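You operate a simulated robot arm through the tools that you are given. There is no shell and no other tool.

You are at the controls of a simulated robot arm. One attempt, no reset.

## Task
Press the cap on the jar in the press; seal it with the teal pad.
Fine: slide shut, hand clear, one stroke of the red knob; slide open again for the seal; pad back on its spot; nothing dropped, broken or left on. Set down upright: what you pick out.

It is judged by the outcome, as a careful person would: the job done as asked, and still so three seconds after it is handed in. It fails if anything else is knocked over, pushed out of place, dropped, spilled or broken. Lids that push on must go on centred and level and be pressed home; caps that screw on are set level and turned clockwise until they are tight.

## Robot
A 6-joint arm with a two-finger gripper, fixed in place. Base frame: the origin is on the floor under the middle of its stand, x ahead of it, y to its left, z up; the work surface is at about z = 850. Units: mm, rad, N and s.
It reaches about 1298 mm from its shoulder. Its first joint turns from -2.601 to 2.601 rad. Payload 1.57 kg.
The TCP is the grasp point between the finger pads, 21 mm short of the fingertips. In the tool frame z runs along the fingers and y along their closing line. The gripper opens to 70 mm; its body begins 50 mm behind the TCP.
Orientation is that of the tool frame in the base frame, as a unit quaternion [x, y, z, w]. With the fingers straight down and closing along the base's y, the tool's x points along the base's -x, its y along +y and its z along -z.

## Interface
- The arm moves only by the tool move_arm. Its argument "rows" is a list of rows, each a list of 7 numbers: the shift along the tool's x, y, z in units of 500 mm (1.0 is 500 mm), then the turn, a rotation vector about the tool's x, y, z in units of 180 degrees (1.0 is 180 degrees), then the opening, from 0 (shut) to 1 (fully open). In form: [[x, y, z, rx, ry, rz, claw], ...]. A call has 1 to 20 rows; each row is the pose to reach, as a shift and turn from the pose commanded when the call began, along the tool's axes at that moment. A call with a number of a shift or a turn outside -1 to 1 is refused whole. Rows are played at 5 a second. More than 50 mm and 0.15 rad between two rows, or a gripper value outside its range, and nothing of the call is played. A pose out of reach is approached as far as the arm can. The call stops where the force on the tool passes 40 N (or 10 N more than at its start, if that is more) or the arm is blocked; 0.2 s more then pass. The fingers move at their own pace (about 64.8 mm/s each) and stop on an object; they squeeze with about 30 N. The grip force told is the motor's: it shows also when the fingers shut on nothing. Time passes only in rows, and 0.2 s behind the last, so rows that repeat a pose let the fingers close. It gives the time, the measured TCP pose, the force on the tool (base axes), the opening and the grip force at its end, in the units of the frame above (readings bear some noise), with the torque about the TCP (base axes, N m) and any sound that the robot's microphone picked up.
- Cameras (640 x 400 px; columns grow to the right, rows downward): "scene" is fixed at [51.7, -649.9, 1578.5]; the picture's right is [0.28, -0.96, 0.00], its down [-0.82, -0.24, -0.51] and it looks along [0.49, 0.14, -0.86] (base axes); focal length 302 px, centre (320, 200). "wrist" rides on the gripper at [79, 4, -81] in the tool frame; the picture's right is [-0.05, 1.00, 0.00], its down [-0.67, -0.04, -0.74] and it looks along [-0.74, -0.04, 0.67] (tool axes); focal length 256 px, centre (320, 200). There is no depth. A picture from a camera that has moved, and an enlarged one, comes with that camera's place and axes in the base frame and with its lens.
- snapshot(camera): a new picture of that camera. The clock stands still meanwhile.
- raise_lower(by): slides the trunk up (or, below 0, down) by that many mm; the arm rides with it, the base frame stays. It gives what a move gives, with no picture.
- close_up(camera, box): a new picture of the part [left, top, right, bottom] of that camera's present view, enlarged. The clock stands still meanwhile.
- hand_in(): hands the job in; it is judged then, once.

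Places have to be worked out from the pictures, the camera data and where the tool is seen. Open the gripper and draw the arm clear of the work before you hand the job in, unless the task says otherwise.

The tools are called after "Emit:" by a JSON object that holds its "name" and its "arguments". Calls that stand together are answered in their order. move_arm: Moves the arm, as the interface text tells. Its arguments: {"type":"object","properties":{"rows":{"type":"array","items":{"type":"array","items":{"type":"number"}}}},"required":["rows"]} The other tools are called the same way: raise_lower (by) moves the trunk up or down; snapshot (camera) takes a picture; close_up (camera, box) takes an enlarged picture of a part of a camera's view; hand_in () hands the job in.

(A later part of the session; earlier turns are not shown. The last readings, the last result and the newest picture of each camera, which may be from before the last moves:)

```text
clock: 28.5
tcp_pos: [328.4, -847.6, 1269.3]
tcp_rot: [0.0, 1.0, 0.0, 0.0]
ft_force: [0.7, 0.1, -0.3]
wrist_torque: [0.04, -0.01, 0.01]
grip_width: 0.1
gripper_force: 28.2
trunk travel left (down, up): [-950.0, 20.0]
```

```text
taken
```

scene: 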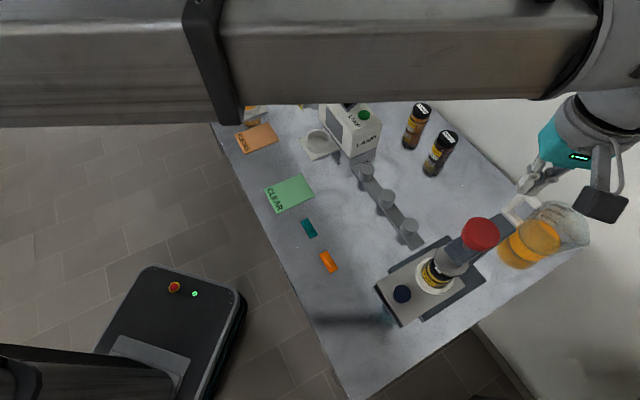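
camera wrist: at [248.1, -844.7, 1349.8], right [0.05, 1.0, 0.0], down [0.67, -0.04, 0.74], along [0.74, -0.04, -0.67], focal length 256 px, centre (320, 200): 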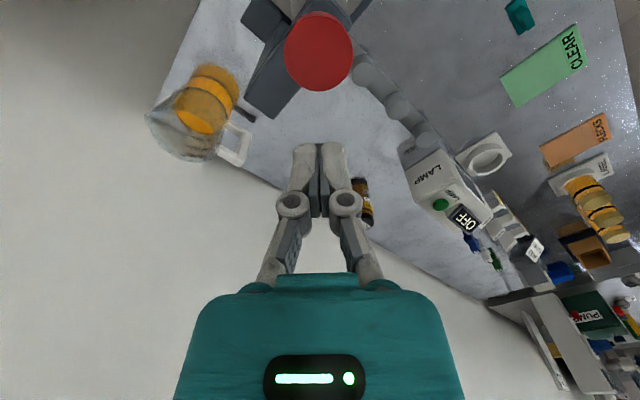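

The knob is nearly under the fingertips; I shift 3 mm back (−x), then lower to just above it.

Emit:
{"name": "move_arm", "arguments": {"rows": [[0.006, -0.001, 0, 0, 0, 0, 0], [0.006, -0.001, 0, 0, 0, 0, 0]]}}

Emit:
{"name": "raise_lower", "arguments": {"by": -112}}

Emit:
{"name": "snapshot", "arguments": {"camera": "wrist"}}

Emit:
{"name": "close_up", "arguments": {"camera": "scene", "box": [360, 120, 600, 270]}}

```text
clock: 29.1
tcp_pos: [325.6, -849.4, 1268.9]
tcp_rot: [0.0, 1.0, 0.0, 0.0]
ft_force: [0.2, 0.5, -0.3]
wrist_torque: [0.0, -0.02, 0.0]
grip_width: 0.1
gripper_force: 28.9
trunk travel left (down, up): [-950.0, 20.0]
```

```text
clock: 30.6
tcp_pos: [325.3, -848.2, 1156.5]
tcp_rot: [0.0, 1.0, 0.0, 0.0]
ft_force: [-0.2, 0.4, -0.5]
wrist_torque: [-0.01, -0.02, 0.01]
grip_width: 0.0
gripper_force: 28.6
trunk travel left (down, up): [-838.0, 132.0]
```

```text
taken
camera wrist: at [244.9, -845.6, 1237.8], right [0.05, 1.0, 0.0], down [0.67, -0.04, 0.74], along [0.74, -0.04, -0.67], focal length 256 px, centre (320, 200)
```

wrist: 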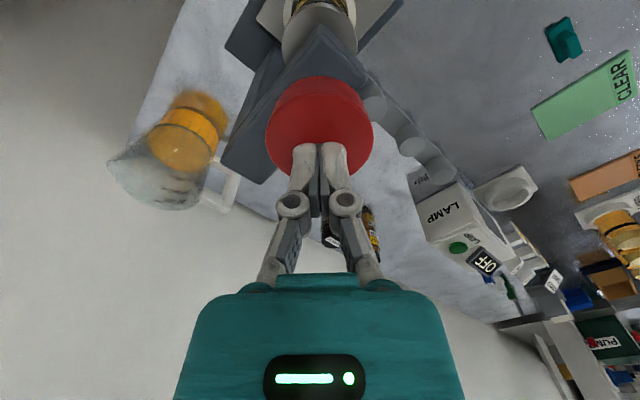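

```text
2.67 times, centred on (480, 195) of scene
camera zoom: at [51.7, -649.9, 1578.5], right [0.28, -0.96, 0.0], down [-0.82, -0.24, -0.51], along [0.49, 0.14, -0.86], focal length 804 px, centre (-107, 213)
```

zoom: 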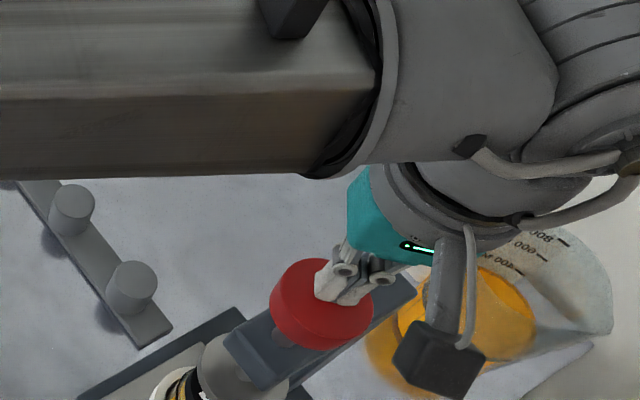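

Fingertips are centred over the knob with ~17 mm to go. I lower 14 mm, then creep for contact.

Emit:
{"name": "raise_lower", "arguments": {"by": -14}}

Emit:
{"name": "raise_lower", "arguments": {"by": -3}}

```text
clock: 31.2
tcp_pos: [325.8, -848.9, 1142.9]
tcp_rot: [-0.001, 1.0, 0.0, 0.0]
ft_force: [0.0, 1.3, 1.9]
wrist_torque: [0.01, 0.02, 0.04]
grip_width: 5.9
gripper_force: 28.3
trunk travel left (down, up): [-824.0, 146.0]
```

```text
clock: 31.7
tcp_pos: [324.4, -847.0, 1139.5]
tcp_rot: [0.0, 1.0, 0.0, 0.0]
ft_force: [0.0, -0.4, 1.1]
wrist_torque: [0.02, -0.03, 0.01]
grip_width: 5.9
gripper_force: 28.5
trunk travel left (down, up): [-821.0, 149.0]
```

The grip width changed to 5.9 mm and there's ~1–2 N contact; I look at what the fingertips meet.

Emit:
{"name": "close_up", "arguments": {"camera": "wrist", "box": [240, 80, 400, 220]}}

Emit:
{"name": "close_up", "arguments": {"camera": "scene", "box": [440, 190, 540, 252]}}

```text
2.86 times, centred on (320, 150) of wrist
camera zoom: at [244.9, -845.6, 1220.8], right [0.05, 1.0, 0.0], down [0.67, -0.04, 0.74], along [0.74, -0.04, -0.67], focal length 731 px, centre (320, 343)
```

zoom: 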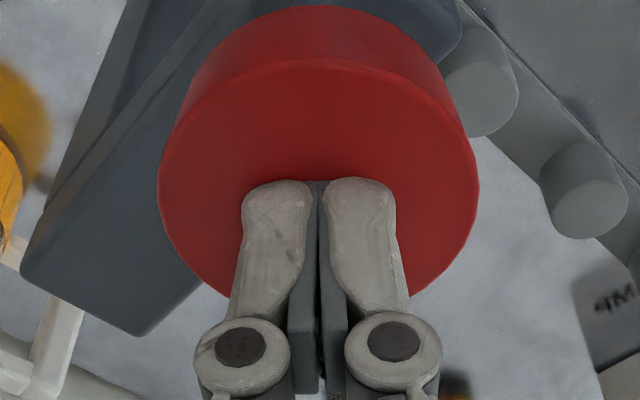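

```text
6.40 times, centred on (490, 221) of scene
camera zoom: at [51.7, -649.9, 1578.5], right [0.28, -0.96, 0.0], down [-0.82, -0.24, -0.51], along [0.49, 0.14, -0.86], focal length 1929 px, centre (-768, 66)
```

zoom: 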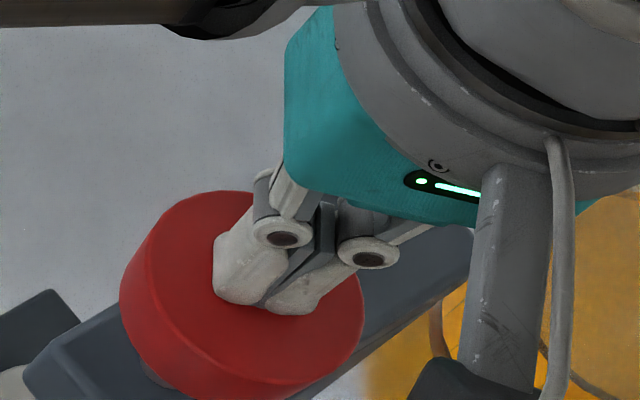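

Fingertips are resting on the knob's top, just right of centre, with light contact. I begin the single downward stroke in small steps, watching the force.

Emit:
{"name": "raise_lower", "arguments": {"by": -6}}

```text
clock: 32.2
tcp_pos: [324.7, -848.5, 1134.2]
tcp_rot: [0.0, 1.0, -0.001, 0.001]
ft_force: [0.6, -0.4, 2.2]
wrist_torque: [0.01, 0.0, -0.02]
grip_width: 6.0
gripper_force: 29.0
trunk travel left (down, up): [-815.0, 155.0]
```

Only 2 N, the plunger is moving down with a light spring. Continue 8 mm.

Emit:
{"name": "raise_lower", "arguments": {"by": -8}}

Emit:
{"name": "close_up", "arguments": {"camera": "wrist", "box": [240, 60, 400, 200]}}

```text
clock: 32.8
tcp_pos: [324.0, -847.8, 1125.9]
tcp_rot: [-0.001, 1.0, -0.001, 0.0]
ft_force: [0.0, -1.0, 2.4]
wrist_torque: [0.0, -0.03, 0.01]
grip_width: 5.9
gripper_force: 28.8
trunk travel left (down, up): [-807.0, 163.0]
```

```text
2.86 times, centred on (320, 130) of wrist
camera zoom: at [244.9, -845.5, 1206.9], right [0.05, 1.0, 0.0], down [0.67, -0.04, 0.74], along [0.74, -0.04, -0.67], focal length 731 px, centre (320, 400)
```

zoom: 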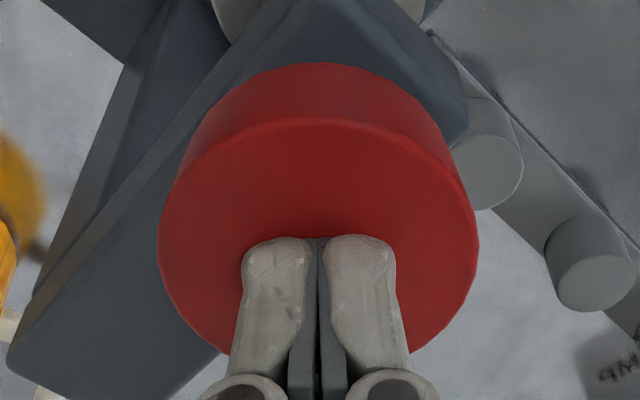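

Plunger follows. Continue in smaller steps towards the cap contact.

Emit:
{"name": "raise_lower", "arguments": {"by": -5}}

```text
clock: 33.4
tcp_pos: [325.0, -846.9, 1122.1]
tcp_rot: [-0.001, 1.0, 0.0, 0.0]
ft_force: [-0.5, -2.3, 7.7]
wrist_torque: [-0.02, 0.01, 0.01]
grip_width: 6.0
gripper_force: 28.9
trunk travel left (down, up): [-802.0, 168.0]
heard: snap
```

A "snap" was heard with force now 7.7 N — likely the cap clicking home. I check the view before deciding on any extra pressure.

Emit:
{"name": "close_up", "arguments": {"camera": "wrist", "box": [220, 0, 400, 112]}}

Emit:
{"name": "close_up", "arguments": {"camera": "scene", "box": [380, 200, 540, 300]}}

```text
3.56 times, centred on (310, 56) of wrist
camera zoom: at [244.8, -845.3, 1202.2], right [0.05, 1.0, 0.0], down [0.67, -0.04, 0.74], along [0.74, -0.04, -0.67], focal length 910 px, centre (356, 712)
```

zoom: 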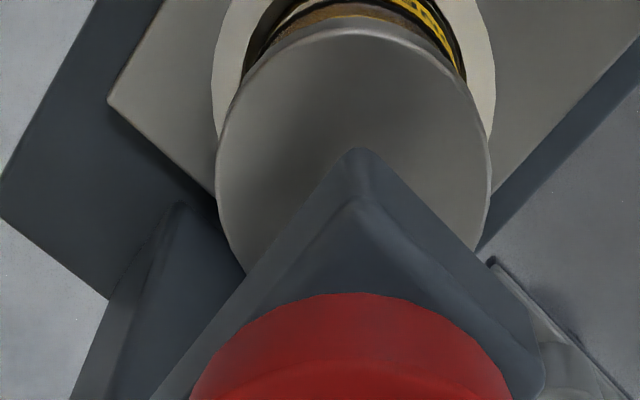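

```text
4.00 times, centred on (460, 250) of scene
camera zoom: at [51.7, -649.9, 1578.5], right [0.28, -0.96, 0.0], down [-0.82, -0.24, -0.51], along [0.49, 0.14, -0.86], focal length 1206 px, centre (-240, 0)
```

zoom: 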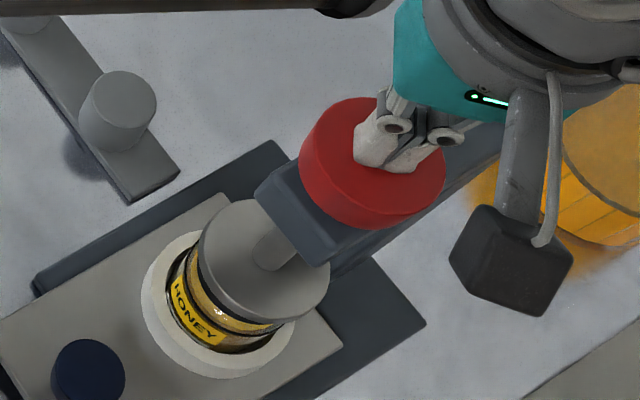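

The disc is seated on the jar. I press 2 mm more as part of the same stroke, to be sure the cap is fully home.

Emit:
{"name": "raise_lower", "arguments": {"by": -2}}

```text
clock: 33.9
tcp_pos: [326.0, -847.8, 1120.4]
tcp_rot: [0.0, 1.0, -0.002, 0.001]
ft_force: [4.2, -10.2, 31.8]
wrist_torque: [-0.2, -0.05, -0.01]
grip_width: 6.1
gripper_force: 28.5
trunk travel left (down, up): [-800.0, 170.0]
```

Firm bottom at ~32 N: the cap is home. I end the stroke by raising straight up 60 mm.

Emit:
{"name": "raise_lower", "arguments": {"by": 60}}

Emit:
{"name": "snapshot", "arguments": {"camera": "wrist"}}

Emit:
{"name": "close_up", "arguments": {"camera": "scene", "box": [380, 200, 540, 300]}}

```text
clock: 34.9
tcp_pos: [325.7, -847.6, 1178.2]
tcp_rot: [0.0, 1.0, 0.0, 0.0]
ft_force: [-0.2, 0.4, 0.5]
wrist_torque: [-0.04, 0.0, 0.0]
grip_width: 0.0
gripper_force: 29.0
trunk travel left (down, up): [-860.0, 110.0]
```

```text
taken
camera wrist: at [245.0, -845.8, 1259.7], right [0.05, 1.0, 0.0], down [0.67, -0.04, 0.74], along [0.74, -0.04, -0.67], focal length 256 px, centre (320, 200)
```

wrist: 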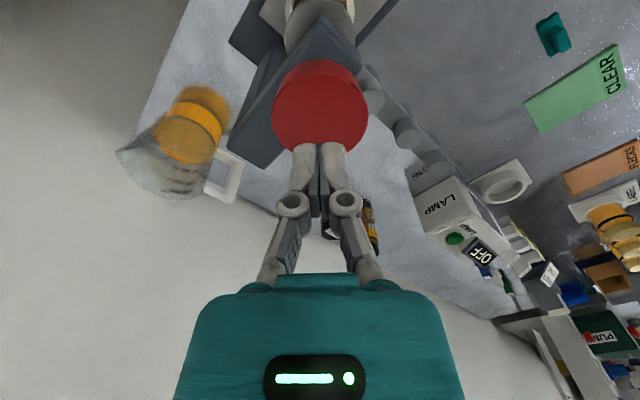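

```text
4.00 times, centred on (460, 250) of scene
camera zoom: at [51.7, -649.9, 1578.5], right [0.28, -0.96, 0.0], down [-0.82, -0.24, -0.51], along [0.49, 0.14, -0.86], focal length 1206 px, centre (-240, 0)
```

zoom: 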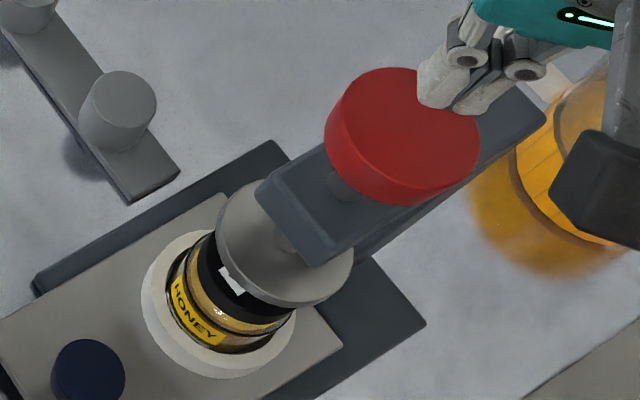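

The plunger sprang back and the cap sits on the jar. I now return above the slide knob (about (251,−774)) with the 45° yaw and open the fingers.

Emit:
{"name": "move_arm", "arguments": {"rows": [[0.025, 0.0245, 0, 0, 0, 0.0417, 0], [0.05, 0.049, 0, 0, 0, 0.0833, 0], [0.075, 0.0735, 0, 0, 0, 0.125, 0], [0.1, 0.098, 0, 0, 0, 0.1667, 0.3], [0.125, 0.1225, 0, 0, 0, 0.2083, 0.7], [0.15, 0.147, 0, 0, 0, 0.25, 1], [0.15, 0.147, 0, 0, 0, 0.25, 1]]}}

Emit:
{"name": "raise_lower", "arguments": {"by": -180}}

Emit:
{"name": "snapshot", "arguments": {"camera": "wrist"}}

Emit:
{"name": "close_up", "arguments": {"camera": "scene", "box": [280, 180, 600, 380]}}

```text
clock: 36.5
tcp_pos: [250.2, -774.0, 1178.4]
tcp_rot: [0.384, 0.923, -0.001, 0.0]
ft_force: [-0.6, -0.1, -0.2]
wrist_torque: [0.02, 0.02, -0.04]
grip_width: 69.8
gripper_force: 0.1
trunk travel left (down, up): [-860.0, 110.0]
```

```text
clock: 38.5
tcp_pos: [250.6, -773.8, 999.1]
tcp_rot: [0.382, 0.924, 0.0, 0.0]
ft_force: [-0.4, -0.2, 0.4]
wrist_torque: [0.02, 0.01, 0.03]
grip_width: 69.9
gripper_force: 0.1
trunk travel left (down, up): [-680.0, 290.0]
```

```text
taken
camera wrist: at [196.1, -717.0, 1079.8], right [0.74, 0.67, 0.0], down [0.45, -0.5, 0.74], along [0.5, -0.55, -0.67], focal length 256 px, centre (320, 200)
```

wrist: 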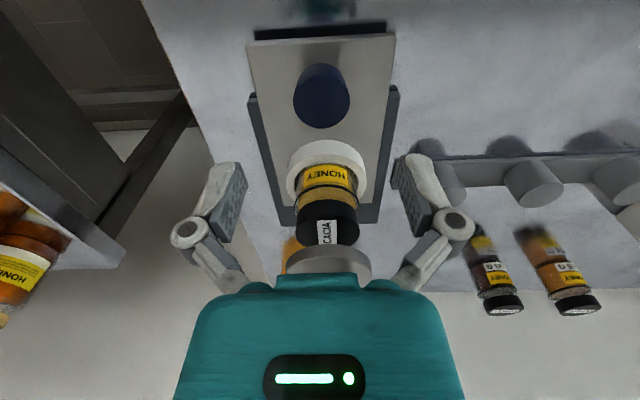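

```text
2.00 times, centred on (440, 280) of scene
camera zoom: at [51.7, -649.9, 1578.5], right [0.28, -0.96, 0.0], down [-0.82, -0.24, -0.51], along [0.49, 0.14, -0.86], focal length 603 px, centre (80, 40)
```

zoom: 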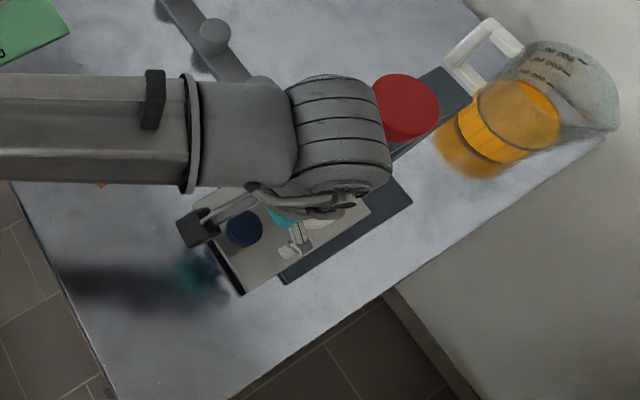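

Aligned with the knob (1 mm off laterally). I lower 70 mm and grip it.

Emit:
{"name": "raise_lower", "arguments": {"by": -62}}

Emit:
{"name": "raise_lower", "arguments": {"by": -8}}

Emit:
{"name": "move_arm", "arguments": {"rows": [[0, 0.002, 0, 0, 0, 0, 0.6], [0, 0.002, 0, 0, 0, 0, 0.45], [0, 0.002, 0, 0, 0, 0, 0.25], [0, 0.002, 0, 0, 0, 0, 0.25], [0, 0.002, 0, 0, 0, 0, 0.25]]}}

Emit:
{"name": "snapshot", "arguments": {"camera": "wrist"}}

```text
clock: 39.5
tcp_pos: [249.1, -774.6, 936.7]
tcp_rot: [0.383, 0.924, -0.001, -0.001]
ft_force: [-1.0, 0.8, 1.1]
wrist_torque: [-0.02, -0.03, 0.0]
grip_width: 70.2
gripper_force: 0.0
trunk travel left (down, up): [-618.0, 352.0]
```

```text
clock: 40.1
tcp_pos: [250.1, -774.8, 927.9]
tcp_rot: [0.383, 0.924, 0.0, -0.001]
ft_force: [-0.6, -0.7, -0.8]
wrist_torque: [0.01, 0.0, -0.01]
grip_width: 70.4
gripper_force: 0.0
trunk travel left (down, up): [-610.0, 360.0]
```

```text
clock: 41.3
tcp_pos: [250.6, -773.8, 929.1]
tcp_rot: [0.383, 0.924, 0.0, 0.0]
ft_force: [-1.8, -2.3, 2.4]
wrist_torque: [-0.01, 0.06, -0.02]
grip_width: 36.3
gripper_force: 32.0
trunk travel left (down, up): [-610.0, 360.0]
```

```text
taken
camera wrist: at [196.6, -716.4, 1009.8], right [0.74, 0.67, 0.0], down [0.45, -0.5, 0.74], along [0.5, -0.55, -0.67], focal length 256 px, centre (320, 200)
```

wrist: 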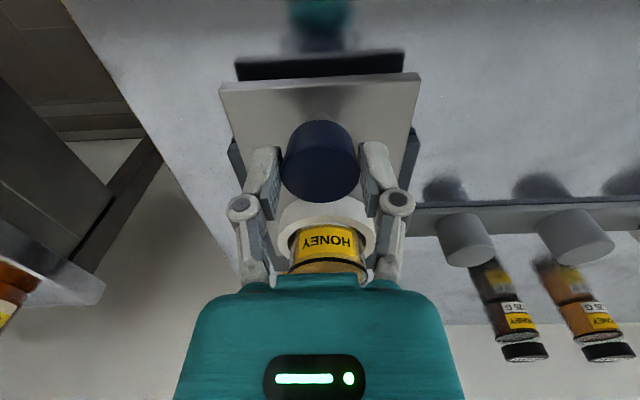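

Gripped (36.3 mm). Pull the slide open: 64 mm first at modest speed.

Emit:
{"name": "move_arm", "arguments": {"rows": [[0.006, 0, 0, 0, 0, 0, 0.25], [0.018, 0, 0, 0, 0, 0, 0.25], [0.034, 0, 0, 0, 0, 0, 0.25], [0.05, 0, 0, 0, 0, 0, 0.25], [0.066, 0, 0, 0, 0, 0, 0.25], [0.082, 0, 0, 0, 0, 0, 0.25], [0.098, 0, 0, 0, 0, 0, 0.25], [0.114, 0, 0, 0, 0, 0, 0.25], [0.124, 0, 0, 0, 0, 0, 0.25], [0.128, 0, 0, 0, 0, 0, 0.25]]}}

Emit:
{"name": "close_up", "arguments": {"camera": "scene", "box": [280, 180, 600, 380]}}

```text
clock: 43.5
tcp_pos: [205.3, -728.3, 928.6]
tcp_rot: [0.383, 0.924, 0.0, 0.0]
ft_force: [-3.4, -4.8, 4.7]
wrist_torque: [-0.19, -0.2, -0.08]
grip_width: 36.3
gripper_force: 32.0
trunk travel left (down, up): [-610.0, 360.0]
```

```text
2.00 times, centred on (440, 280) of scene
camera zoom: at [51.7, -649.9, 1578.5], right [0.28, -0.96, 0.0], down [-0.82, -0.24, -0.51], along [0.49, 0.14, -0.86], focal length 603 px, centre (80, 40)
```

zoom: 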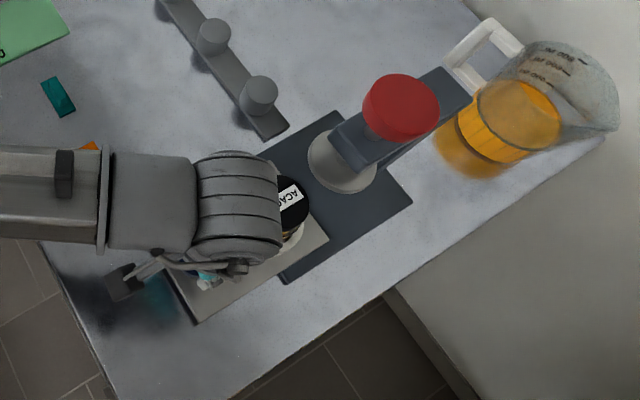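

There's ~6 N sideways force, so I shift −1 mm in tool y while pulling the next 54 mm.

Emit:
{"name": "move_arm", "arguments": {"rows": [[0.004, -0.001, 0, 0, 0, 0, 0.25], [0.014, -0.002, 0, 0, 0, 0, 0.25], [0.03, -0.002, 0, 0, 0, 0, 0.25], [0.046, -0.002, 0, 0, 0, 0, 0.25], [0.062, -0.002, 0, 0, 0, 0, 0.25], [0.078, -0.002, 0, 0, 0, 0, 0.25], [0.092, -0.002, 0, 0, 0, 0, 0.25], [0.102, -0.002, 0, 0, 0, 0, 0.25], [0.108, -0.002, 0, 0, 0, 0, 0.25]]}}

Emit:
{"name": "close_up", "arguments": {"camera": "scene", "box": [280, 180, 600, 380]}}

Emit:
{"name": "snapshot", "arguments": {"camera": "wrist"}}

```text
clock: 45.5
tcp_pos: [166.8, -689.6, 928.6]
tcp_rot: [0.383, 0.924, 0.0, 0.0]
ft_force: [5.9, 3.3, -1.9]
wrist_torque: [-0.19, -0.17, 0.01]
grip_width: 36.1
gripper_force: 32.4
trunk travel left (down, up): [-610.0, 360.0]
```

```text
2.00 times, centred on (440, 280) of scene
camera zoom: at [51.7, -649.9, 1578.5], right [0.28, -0.96, 0.0], down [-0.82, -0.24, -0.51], along [0.49, 0.14, -0.86], focal length 603 px, centre (80, 40)
```

zoom: 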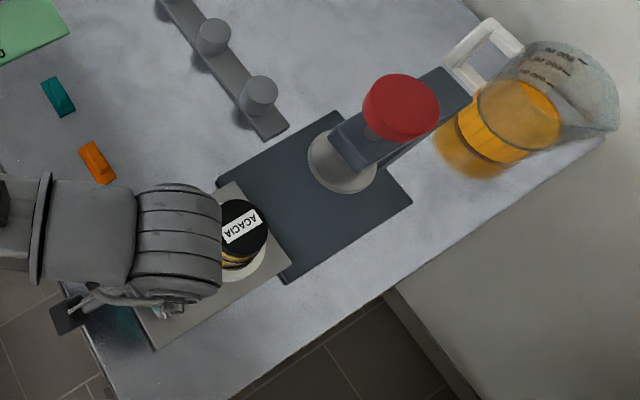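

```text
taken
camera wrist: at [113.3, -633.2, 1009.8], right [0.74, 0.67, 0.0], down [0.45, -0.5, 0.74], along [0.5, -0.55, -0.67], focal length 256 px, centre (320, 200)
```

wrist: 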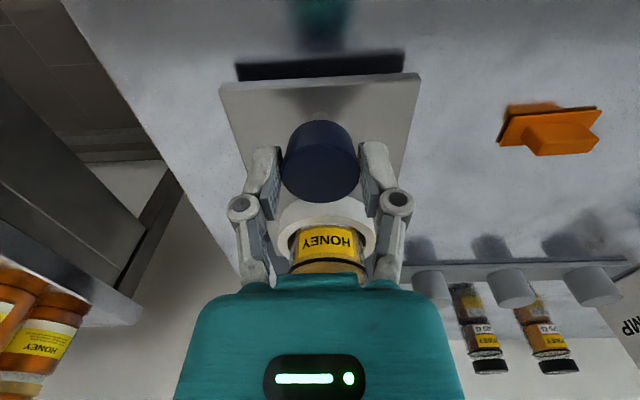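

About 9 mm of travel remains to the original open position; I creep it out.

Emit:
{"name": "move_arm", "arguments": {"rows": [[0.003, 0.001, 0, 0, 0, 0, 0.25], [0.007, 0.001, 0, 0, 0, 0, 0.25], [0.011, 0.001, 0, 0, 0, 0, 0.25], [0.015, 0.001, 0, 0, 0, 0, 0.25], [0.018, 0.001, 0, 0, 0, 0, 0.25]]}}

Emit:
{"name": "snapshot", "arguments": {"camera": "wrist"}}

```text
clock: 46.7
tcp_pos: [161.3, -684.9, 928.3]
tcp_rot: [0.383, 0.924, -0.001, 0.0]
ft_force: [2.8, 1.5, -1.2]
wrist_torque: [-0.08, 0.02, 0.0]
grip_width: 35.9
gripper_force: 31.8
trunk travel left (down, up): [-610.0, 360.0]
```

```text
taken
camera wrist: at [106.9, -626.7, 1009.8], right [0.74, 0.67, 0.0], down [0.45, -0.5, 0.74], along [0.5, -0.55, -0.67], focal length 256 px, centre (320, 200)
```

wrist: 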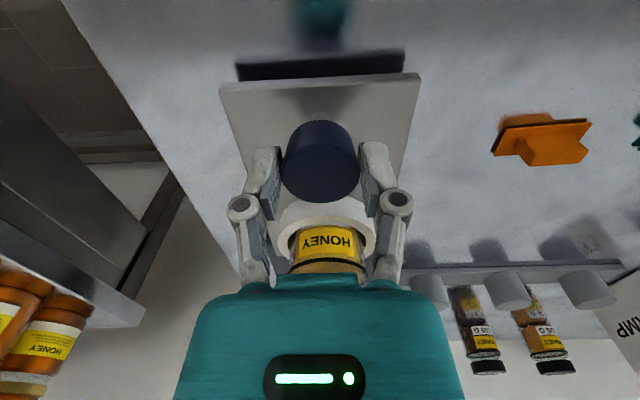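

About 1.5 mm short of its original open position; creep 2.5 mm more to feel the stop.

Emit:
{"name": "move_arm", "arguments": {"rows": [[0.002, 0, 0, 0, 0, 0, 0.25], [0.004, 0, 0, 0, 0, 0, 0.25], [0.005, 0, 0, 0, 0, 0, 0.25]]}}

```text
clock: 47.5
tcp_pos: [159.9, -682.2, 928.9]
tcp_rot: [0.382, 0.924, 0.0, 0.001]
ft_force: [3.8, 1.2, -0.6]
wrist_torque: [-0.02, 0.05, -0.06]
grip_width: 36.1
gripper_force: 32.2
trunk travel left (down, up): [-610.0, 360.0]
```

The slide is back at its original open position. I release the knob and raise clear.

Emit:
{"name": "move_arm", "arguments": {"rows": [[0, 0, 0, 0, 0, 0, 0.6], [0, 0, 0, 0, 0, 0, 0.85], [0, 0, 0, 0, 0, 0, 1], [0, 0, 0, 0, 0, 0, 1]]}}

Emit:
{"name": "raise_lower", "arguments": {"by": 150}}

Emit:
{"name": "snapshot", "arguments": {"camera": "wrist"}}

Emit:
{"name": "close_up", "arguments": {"camera": "wrist", "box": [240, 40, 400, 180]}}

```text
clock: 48.5
tcp_pos: [159.3, -682.0, 930.2]
tcp_rot: [0.383, 0.924, 0.0, 0.0]
ft_force: [-0.2, 0.1, 0.1]
wrist_torque: [0.04, 0.01, 0.03]
grip_width: 69.9
gripper_force: 0.1
trunk travel left (down, up): [-610.0, 360.0]
```

```text
clock: 50.2
tcp_pos: [159.4, -683.4, 1078.9]
tcp_rot: [0.382, 0.924, 0.0, 0.0]
ft_force: [0.0, -0.1, -0.3]
wrist_torque: [0.01, -0.01, 0.0]
grip_width: 70.0
gripper_force: 0.1
trunk travel left (down, up): [-760.0, 210.0]
```

```text
taken
camera wrist: at [104.7, -625.3, 1159.7], right [0.74, 0.67, 0.0], down [0.45, -0.5, 0.74], along [0.5, -0.55, -0.67], focal length 256 px, centre (320, 200)
```

wrist: 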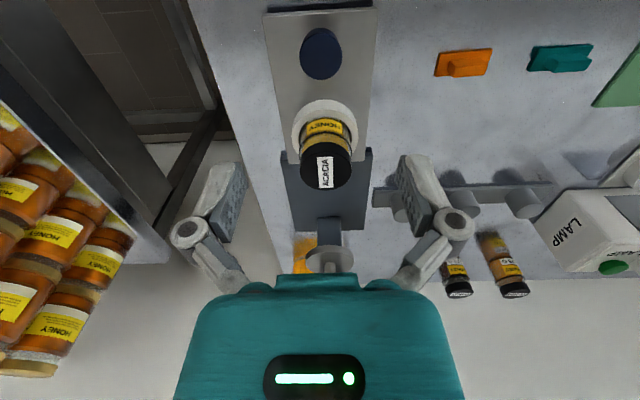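

```text
2.86 times, centred on (320, 110) of wrist
camera zoom: at [104.7, -625.3, 1159.7], right [0.74, 0.67, 0.0], down [0.45, -0.5, 0.74], along [0.5, -0.55, -0.67], focal length 731 px, centre (320, 457)
```

zoom: 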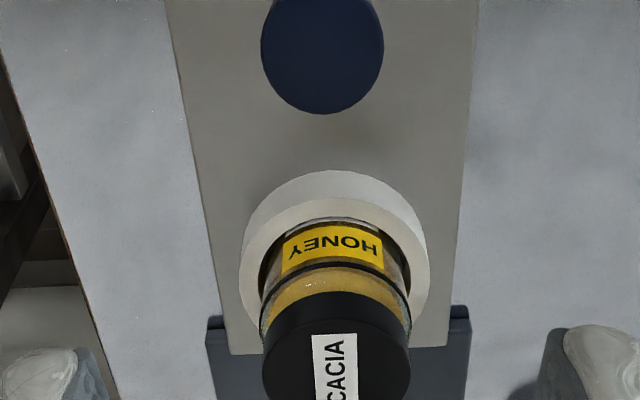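

The slide is open and the jar stands with its cap. The teal pad is a ~57×24 mm plate (long axis along 45°) centred near (372,−525). I move above it and turn the hand −90° so the fingers close across its narrow handle.

Emit:
{"name": "move_arm", "arguments": {"rows": [[-0.0065, 0.0437, 0, 0, 0, -0.0417, 1], [-0.013, 0.0875, 0, 0, 0, -0.0833, 1], [-0.0195, 0.1312, 0, 0, 0, -0.125, 1], [-0.026, 0.175, 0, 0, 0, -0.1667, 1], [-0.0326, 0.2187, 0, 0, 0, -0.2083, 1], [-0.0391, 0.2624, 0, 0, 0, -0.25, 1], [-0.0456, 0.3061, 0, 0, 0, -0.2917, 1], [-0.0521, 0.3499, 0, 0, 0, -0.3333, 1], [-0.0587, 0.3936, 0, 0, 0, -0.375, 1], [-0.0652, 0.4373, 0, 0, 0, -0.4167, 1], [-0.0717, 0.4811, 0, 0, 0, -0.4583, 1], [-0.0782, 0.5248, 0, 0, 0, -0.5, 1]]}}

Emit:
{"name": "snapshot", "arguments": {"camera": "wrist"}}

Emit:
{"name": "snapshot", "arguments": {"camera": "scene"}}

```text
clock: 52.8
tcp_pos: [372.3, -525.2, 1078.1]
tcp_rot: [-0.384, 0.923, 0.0, 0.001]
ft_force: [0.9, 0.1, 0.3]
wrist_torque: [-0.01, 0.0, 0.01]
grip_width: 70.0
gripper_force: 0.0
trunk travel left (down, up): [-760.0, 210.0]
```

```text
taken
camera wrist: at [312.4, -579.3, 1159.8], right [-0.67, 0.74, 0.0], down [0.5, 0.45, 0.74], along [0.55, 0.5, -0.67], focal length 256 px, centre (320, 200)
```

wrist: 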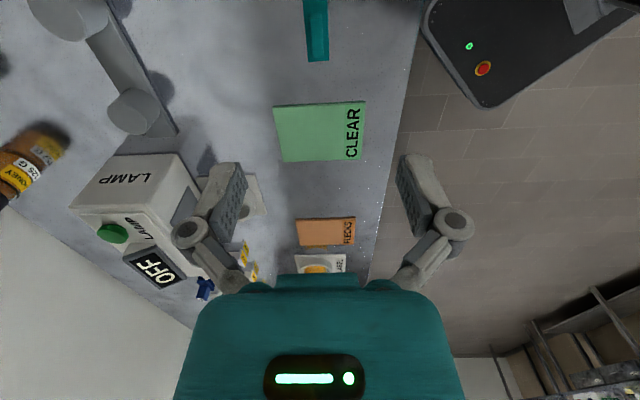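

```text
taken
```

scene: 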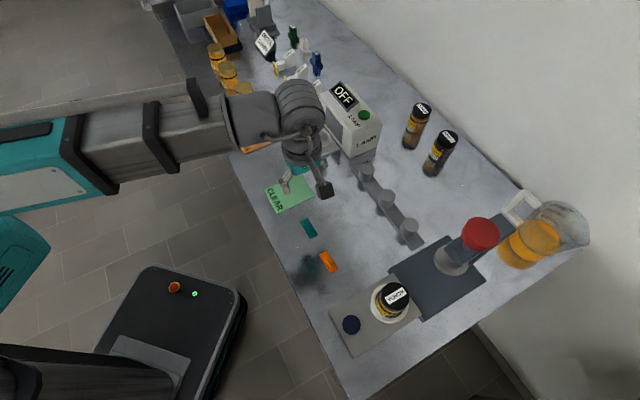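

The pad is at the top of the wrist view. Close-up on it.

Emit:
{"name": "close_up", "arguments": {"camera": "wrist", "box": [256, 0, 384, 80]}}

Emit:
{"name": "close_up", "arguments": {"camera": "scene", "box": [290, 205, 354, 245]}}

```text
5.00 times, centred on (320, 40) of wrist
camera zoom: at [312.4, -579.3, 1159.8], right [-0.67, 0.74, 0.0], down [0.5, 0.45, 0.74], along [0.55, 0.5, -0.67], focal length 1280 px, centre (320, 1000)
```

zoom: 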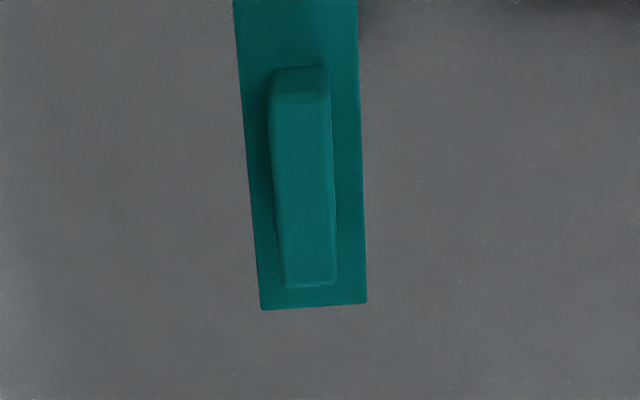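

```text
10.00 times, centred on (322, 225) of scene
camera zoom: at [51.7, -649.9, 1578.5], right [0.28, -0.96, 0.0], down [-0.82, -0.24, -0.51], along [0.49, 0.14, -0.86], focal length 3014 px, centre (300, -50)
```

zoom: 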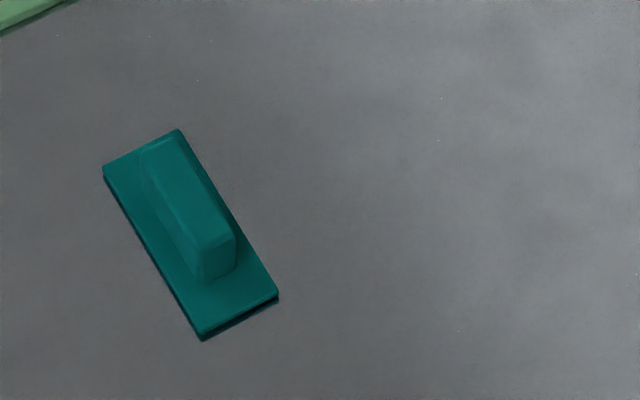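

Pad is nearly aligned: about 3 mm off along the closing line, handle ~11 mm wide and ~16 mm tall on a ~5 mm plate. I shift −3 mm in tool y and lower to look closer.

Emit:
{"name": "move_arm", "arguments": {"rows": [[0, -0.006, 0, 0, 0, 0, 1], [0, -0.006, 0, 0, 0, 0, 1]]}}

Emit:
{"name": "raise_lower", "arguments": {"by": -140}}

Emit:
{"name": "snapshot", "arguments": {"camera": "wrist"}}

Emit:
{"name": "close_up", "arguments": {"camera": "wrist", "box": [240, 60, 400, 160]}}

Emit:
{"name": "snapshot", "arguments": {"camera": "scene"}}

```text
clock: 53.4
tcp_pos: [374.7, -528.1, 1078.7]
tcp_rot: [-0.383, 0.924, -0.001, 0.0]
ft_force: [0.7, -0.3, 0.1]
wrist_torque: [0.03, 0.01, 0.03]
grip_width: 70.0
gripper_force: 0.1
trunk travel left (down, up): [-760.0, 210.0]
```

```text
clock: 55.1
tcp_pos: [374.0, -526.9, 939.1]
tcp_rot: [-0.382, 0.924, 0.0, 0.0]
ft_force: [-0.4, -0.3, 0.1]
wrist_torque: [0.01, -0.02, -0.02]
grip_width: 70.0
gripper_force: 0.1
trunk travel left (down, up): [-620.0, 350.0]
```

```text
taken
camera wrist: at [314.1, -581.7, 1019.8], right [-0.67, 0.74, 0.0], down [0.5, 0.45, 0.74], along [0.55, 0.5, -0.67], focal length 256 px, centre (320, 200)
```

wrist: 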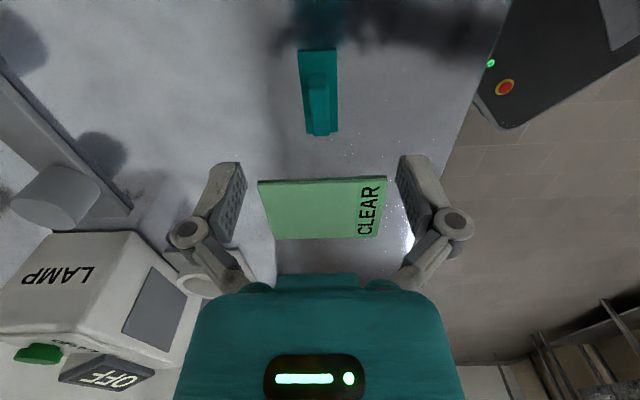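

```text
4.00 times, centred on (320, 110) of wrist
camera zoom: at [314.1, -581.7, 1019.8], right [-0.67, 0.74, 0.0], down [0.5, 0.45, 0.74], along [0.55, 0.5, -0.67], focal length 1024 px, centre (320, 560)
```

zoom: 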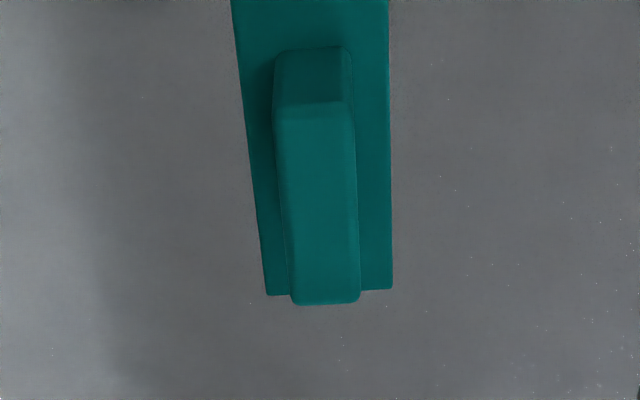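

```text
taken
```

scene: 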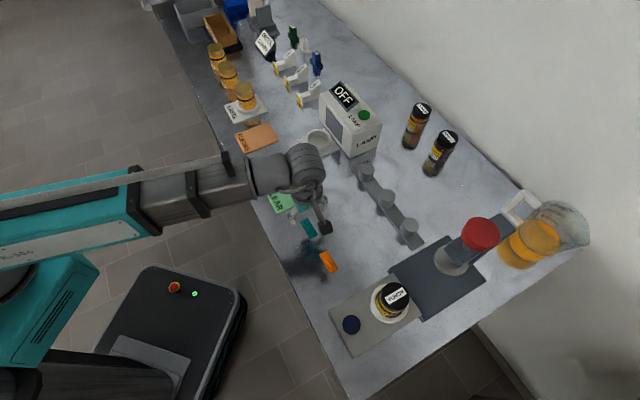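

The pad is centred under the hand (centre ≈(374.5,−526.5)), handle top ≈877. I lower 58 mm so the fingertips straddle the handle just above the plate.

Emit:
{"name": "raise_lower", "arguments": {"by": -50}}

Emit:
{"name": "raise_lower", "arguments": {"by": -8}}

Emit:
{"name": "snapshot", "arguments": {"camera": "wrist"}}

Emit:
{"name": "close_up", "arguments": {"camera": "scene", "box": [260, 180, 380, 255]}}

```text
clock: 56.0
tcp_pos: [373.7, -526.6, 888.3]
tcp_rot: [-0.383, 0.924, 0.0, -0.001]
ft_force: [-0.4, 0.4, -0.2]
wrist_torque: [0.01, -0.02, -0.01]
grip_width: 70.0
gripper_force: 0.0
trunk travel left (down, up): [-570.0, 400.0]
```

```text
clock: 56.6
tcp_pos: [373.6, -527.3, 881.1]
tcp_rot: [-0.383, 0.924, 0.001, 0.001]
ft_force: [-1.1, 0.3, -0.6]
wrist_torque: [0.01, 0.01, 0.01]
grip_width: 69.9
gripper_force: 0.0
trunk travel left (down, up): [-562.0, 408.0]
```

```text
taken
camera wrist: at [314.1, -581.7, 961.8], right [-0.67, 0.74, 0.0], down [0.5, 0.45, 0.74], along [0.55, 0.5, -0.67], focal length 256 px, centre (320, 200)
```

wrist: 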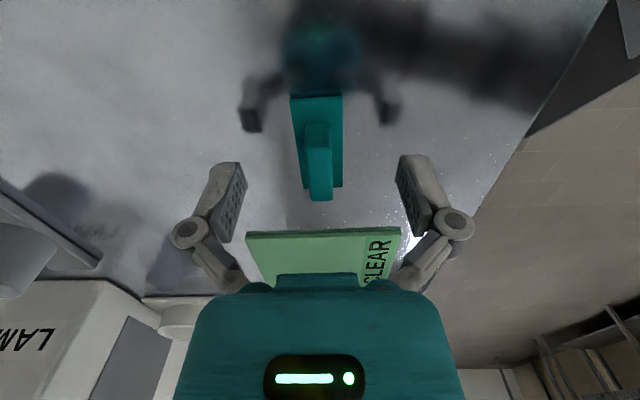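

```text
5.33 times, centred on (320, 218) of scene
camera zoom: at [51.7, -649.9, 1578.5], right [0.28, -0.96, 0.0], down [-0.82, -0.24, -0.51], along [0.49, 0.14, -0.86], focal length 1608 px, centre (320, 107)
```

zoom: 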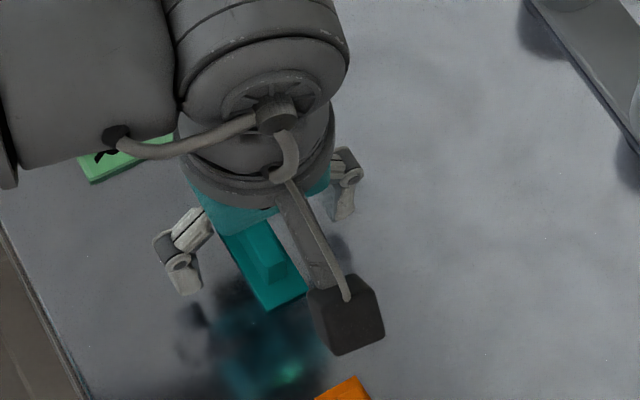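

Handle is centred between the fingers. I close gently on it.

Emit:
{"name": "move_arm", "arguments": {"rows": [[0, 0, 0, 0, 0, 0, 0.6], [0, 0, 0, 0, 0, 0, 0.4], [0, 0, 0, 0, 0, 0, 0.25], [0, 0, 0, 0, 0, 0, 0.05], [0, 0, 0, 0, 0, 0, 0.05], [0, 0, 0, 0, 0, 0, 0.05]]}}

Emit:
{"name": "snapshot", "arguments": {"camera": "wrist"}}

```text
clock: 58.0
tcp_pos: [374.5, -526.3, 880.7]
tcp_rot: [-0.382, 0.924, 0.0, 0.0]
ft_force: [-0.3, 0.7, -0.3]
wrist_torque: [0.0, -0.01, 0.02]
grip_width: 10.7
gripper_force: 29.7
trunk travel left (down, up): [-562.0, 408.0]
```

```text
taken
camera wrist: at [314.1, -581.7, 961.8], right [-0.67, 0.74, 0.0], down [0.5, 0.45, 0.74], along [0.55, 0.5, -0.67], focal length 256 px, centre (320, 200)
```

wrist: 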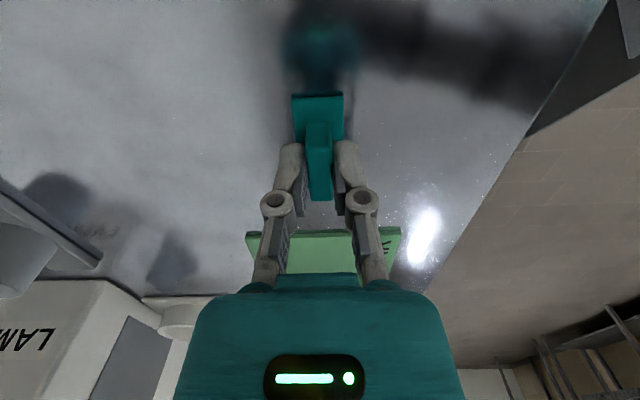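

Handle held at 10.7 mm. I lift the pad straight up 170 mm and check that it hangs level.

Emit:
{"name": "raise_lower", "arguments": {"by": 170}}

Emit:
{"name": "snapshot", "arguments": {"camera": "wrist"}}

Emit:
{"name": "close_up", "arguments": {"camera": "scene", "box": [260, 160, 420, 260]}}

```text
clock: 59.9
tcp_pos: [373.7, -527.3, 1050.8]
tcp_rot: [-0.383, 0.924, 0.0, 0.0]
ft_force: [-0.8, -0.3, -0.2]
wrist_torque: [0.04, 0.0, -0.01]
grip_width: 10.9
gripper_force: 29.9
trunk travel left (down, up): [-732.0, 238.0]
```

```text
taken
camera wrist: at [314.1, -581.7, 1131.7], right [-0.67, 0.74, 0.0], down [0.5, 0.45, 0.74], along [0.55, 0.5, -0.67], focal length 256 px, centre (320, 200)
```

wrist: 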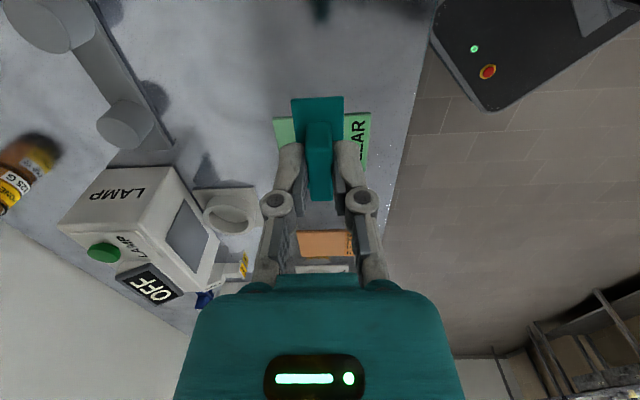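

```text
4.00 times, centred on (340, 210) of scene
camera zoom: at [51.7, -649.9, 1578.5], right [0.28, -0.96, 0.0], down [-0.82, -0.24, -0.51], along [0.49, 0.14, -0.86], focal length 1206 px, centre (240, 160)
```

zoom: 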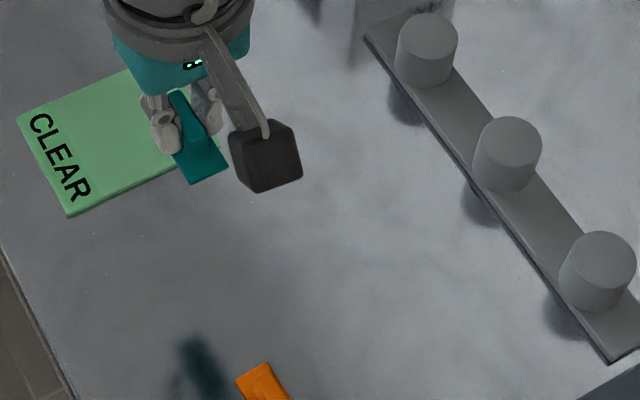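

The pad is held level. I carry it at this height to above the jar (≈(233,−755)).

Emit:
{"name": "move_arm", "arguments": {"rows": [[0.02, -0.0047, 0, 0, 0, 0, 0.05], [0.06, -0.0142, 0, 0, 0, 0, 0.05], [0.12, -0.0283, 0, 0, 0, 0, 0.05], [0.19, -0.0449, 0, 0, 0, 0, 0.05], [0.26, -0.0614, 0, 0, 0, 0, 0.05], [0.33, -0.0779, 0, 0, 0, 0, 0.05], [0.4, -0.0945, 0, 0, 0, 0, 0.05], [0.46, -0.1087, 0, 0, 0, 0, 0.05], [0.5, -0.1181, 0, 0, 0, 0, 0.05], [0.5216, -0.1232, 0, 0, 0, 0, 0.05], [0.5216, -0.1232, 0, 0, 0, 0, 0.05]]}}

Emit:
{"name": "snapshot", "arguments": {"camera": "wrist"}}

Emit:
{"name": "close_up", "arguments": {"camera": "wrist", "box": [240, 20, 400, 140]}}

Emit:
{"name": "close_up", "arguments": {"camera": "scene", "box": [300, 200, 540, 350]}}

```text
clock: 62.3
tcp_pos: [234.6, -755.5, 1050.9]
tcp_rot: [-0.382, 0.924, 0.0, 0.0]
ft_force: [-0.7, 0.0, 0.9]
wrist_torque: [-0.01, 0.0, 0.03]
grip_width: 10.9
gripper_force: 30.1
trunk travel left (down, up): [-732.0, 238.0]
```

```text
taken
camera wrist: at [173.6, -810.3, 1131.7], right [-0.67, 0.74, 0.0], down [0.5, 0.45, 0.74], along [0.55, 0.5, -0.67], focal length 256 px, centre (320, 200)
```

wrist: 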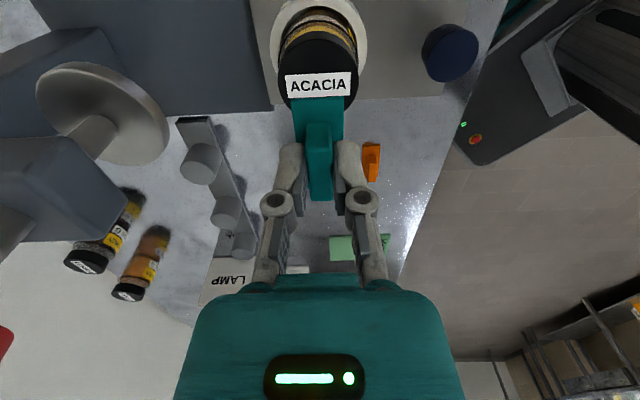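

```text
3.33 times, centred on (320, 80) of wrist
camera zoom: at [173.6, -810.3, 1131.7], right [-0.67, 0.74, 0.0], down [0.5, 0.45, 0.74], along [0.55, 0.5, -0.67], focal length 853 px, centre (320, 600)
```

zoom: 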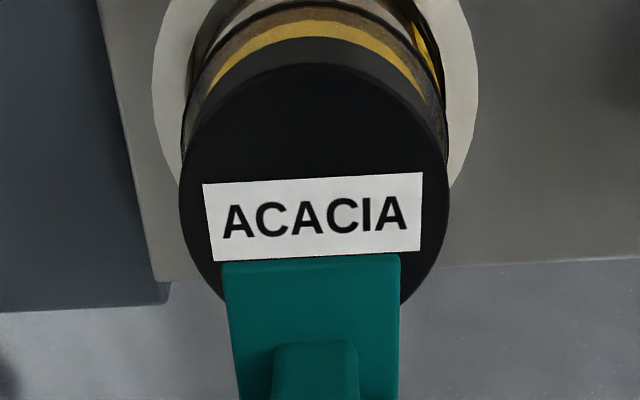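

```text
2.67 times, centred on (420, 275) of scene
camera zoom: at [51.7, -649.9, 1578.5], right [0.28, -0.96, 0.0], down [-0.82, -0.24, -0.51], along [0.49, 0.14, -0.86], focal length 804 px, centre (53, 0)
```

zoom: 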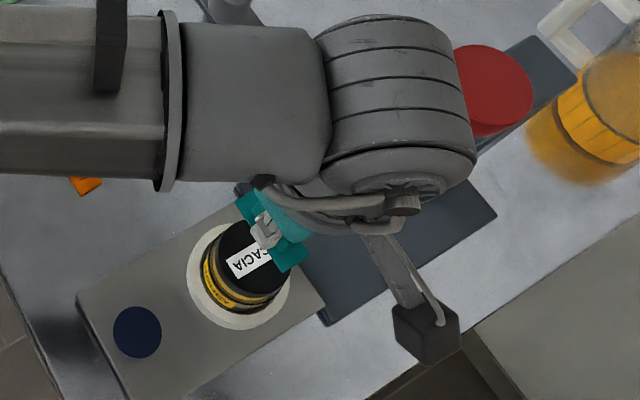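

Cap centre lies about (+2.5, −1.3) mm off in tool axes, top at z≈950. I correct and lower 60 mm, leaving ~10 mm gap.

Emit:
{"name": "move_arm", "arguments": {"rows": [[0.003, -0.0015, 0, 0, 0, 0, 0.05], [0.005, -0.0026, 0, 0, 0, 0, 0.05]]}}

Emit:
{"name": "raise_lower", "arguments": {"by": -58}}

Emit:
{"name": "snapshot", "arguments": {"camera": "wrist"}}

Emit:
{"name": "close_up", "arguments": {"camera": "scene", "box": [340, 250, 460, 325]}}

```text
clock: 62.9
tcp_pos: [233.7, -757.6, 1049.9]
tcp_rot: [-0.382, 0.924, 0.0, 0.0]
ft_force: [0.0, 0.5, 0.6]
wrist_torque: [0.0, -0.03, 0.01]
grip_width: 10.9
gripper_force: 29.9
trunk travel left (down, up): [-732.0, 238.0]
```

```text
clock: 63.9
tcp_pos: [231.2, -758.2, 993.2]
tcp_rot: [-0.383, 0.924, 0.0, 0.0]
ft_force: [-1.4, -0.7, 0.6]
wrist_torque: [0.02, -0.01, -0.04]
grip_width: 10.7
gripper_force: 30.6
trunk travel left (down, up): [-674.0, 296.0]
```

```text
taken
camera wrist: at [172.7, -812.9, 1073.8], right [-0.67, 0.74, 0.0], down [0.5, 0.45, 0.74], along [0.55, 0.5, -0.67], focal length 256 px, centre (320, 200)
```

wrist: 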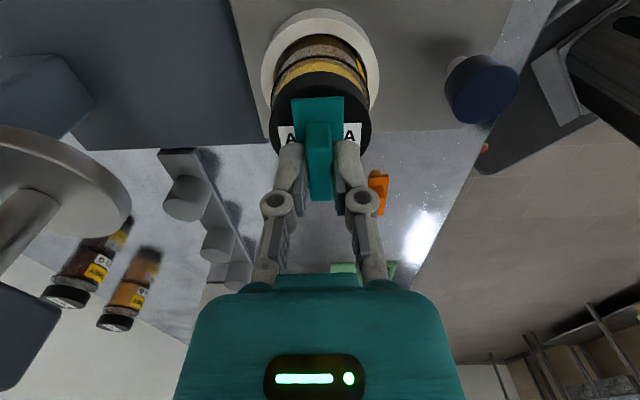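

```text
5.33 times, centred on (400, 288) of scene
camera zoom: at [51.7, -649.9, 1578.5], right [0.28, -0.96, 0.0], down [-0.82, -0.24, -0.51], along [0.49, 0.14, -0.86], focal length 1608 px, centre (-107, -267)
```

zoom: 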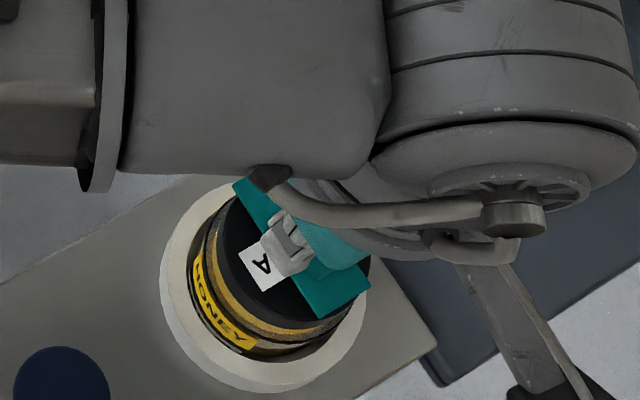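

Close-up to verify the pad is centred over the cap before contact.

Emit:
{"name": "close_up", "arguments": {"camera": "wrist", "box": [250, 50, 390, 210]}}

```text
2.50 times, centred on (320, 130) of wrist
camera zoom: at [172.7, -812.9, 1073.8], right [-0.67, 0.74, 0.0], down [0.5, 0.45, 0.74], along [0.55, 0.5, -0.67], focal length 640 px, centre (320, 375)
```

zoom: 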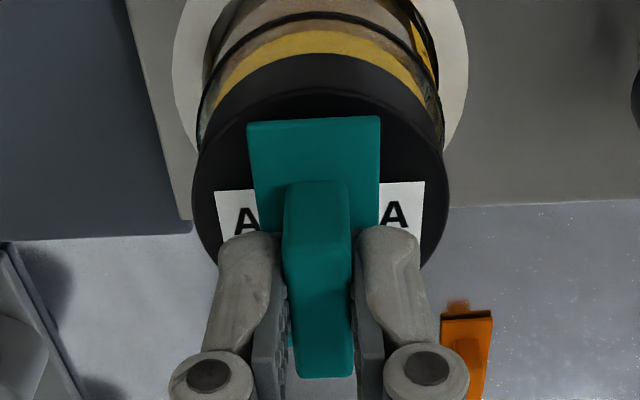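

The pad is centred over the cap to within ~1 mm, about 11 mm above. I lower 8 mm and then creep.

Emit:
{"name": "raise_lower", "arguments": {"by": -8}}

Emit:
{"name": "raise_lower", "arguments": {"by": -2}}

```text
clock: 64.5
tcp_pos: [233.6, -758.1, 986.3]
tcp_rot: [-0.382, 0.924, 0.0, 0.001]
ft_force: [-1.2, -1.7, 13.8]
wrist_torque: [-0.04, 0.03, 0.0]
grip_width: 11.0
gripper_force: 29.7
trunk travel left (down, up): [-666.0, 304.0]
```

```text
clock: 65.0
tcp_pos: [231.3, -757.4, 984.8]
tcp_rot: [-0.383, 0.924, -0.001, 0.0]
ft_force: [1.2, -3.4, 28.5]
wrist_torque: [-0.1, -0.01, 0.01]
grip_width: 10.9
gripper_force: 29.7
trunk travel left (down, up): [-664.0, 306.0]
```

Pad is pressed on the cap with ~28 N. I hold for a moment.

Emit:
{"name": "move_arm", "arguments": {"rows": [[0, 0, 0, 0, 0, 0, 0.05], [0, 0, 0, 0, 0, 0, 0.05], [0, 0, 0, 0, 0, 0, 0.05], [0, 0, 0, 0, 0, 0, 0.05], [0, 0, 0, 0, 0, 0, 0.05]]}}

Emit:
{"name": "close_up", "arguments": {"camera": "wrist", "box": [250, 50, 390, 210]}}

```text
clock: 66.2
tcp_pos: [232.8, -757.0, 984.1]
tcp_rot: [-0.382, 0.924, -0.001, 0.001]
ft_force: [0.0, -0.1, 24.9]
wrist_torque: [0.07, 0.0, -0.01]
grip_width: 10.9
gripper_force: 30.2
trunk travel left (down, up): [-664.0, 306.0]
```

```text
2.50 times, centred on (320, 130) of wrist
camera zoom: at [172.1, -811.1, 1065.3], right [-0.67, 0.74, 0.0], down [0.5, 0.45, 0.74], along [0.55, 0.5, -0.67], focal length 640 px, centre (320, 375)
```

zoom: 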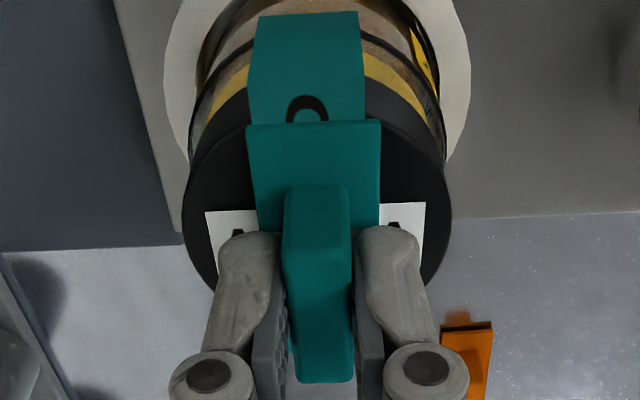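

A teal seal strip has now appeared over the cap and down the jar side, so the seal took. I lift the pad straight up.

Emit:
{"name": "raise_lower", "arguments": {"by": 66}}

Emit:
{"name": "snapshot", "arguments": {"camera": "wrist"}}

Emit:
{"name": "close_up", "arguments": {"camera": "scene", "box": [340, 250, 460, 325]}}

```text
clock: 67.2
tcp_pos: [232.7, -756.6, 1048.2]
tcp_rot: [-0.382, 0.924, 0.001, 0.0]
ft_force: [-0.2, 0.0, -0.2]
wrist_torque: [0.0, -0.01, 0.0]
grip_width: 11.0
gripper_force: 30.1
trunk travel left (down, up): [-730.0, 240.0]
```

```text
taken
camera wrist: at [172.7, -813.0, 1129.7], right [-0.67, 0.74, 0.0], down [0.5, 0.45, 0.74], along [0.55, 0.5, -0.67], focal length 256 px, centre (320, 200)
```

wrist: 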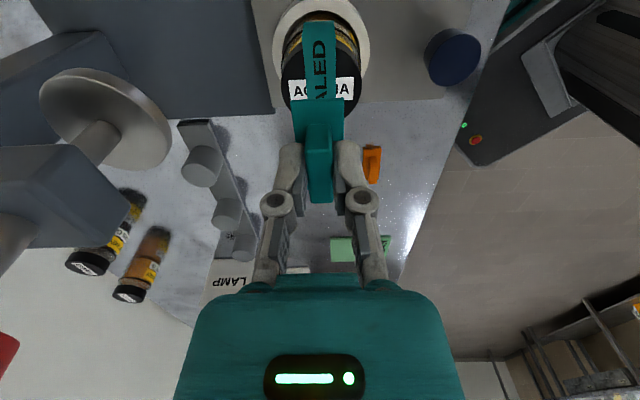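

```text
5.33 times, centred on (400, 288) of scene
camera zoom: at [51.7, -649.9, 1578.5], right [0.28, -0.96, 0.0], down [-0.82, -0.24, -0.51], along [0.49, 0.14, -0.86], focal length 1608 px, centre (-107, -267)
```

zoom: 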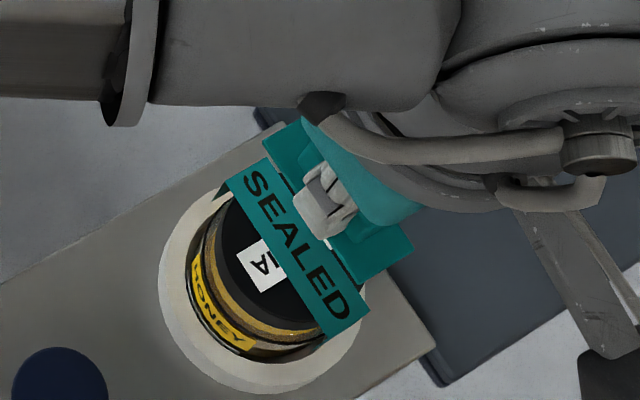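

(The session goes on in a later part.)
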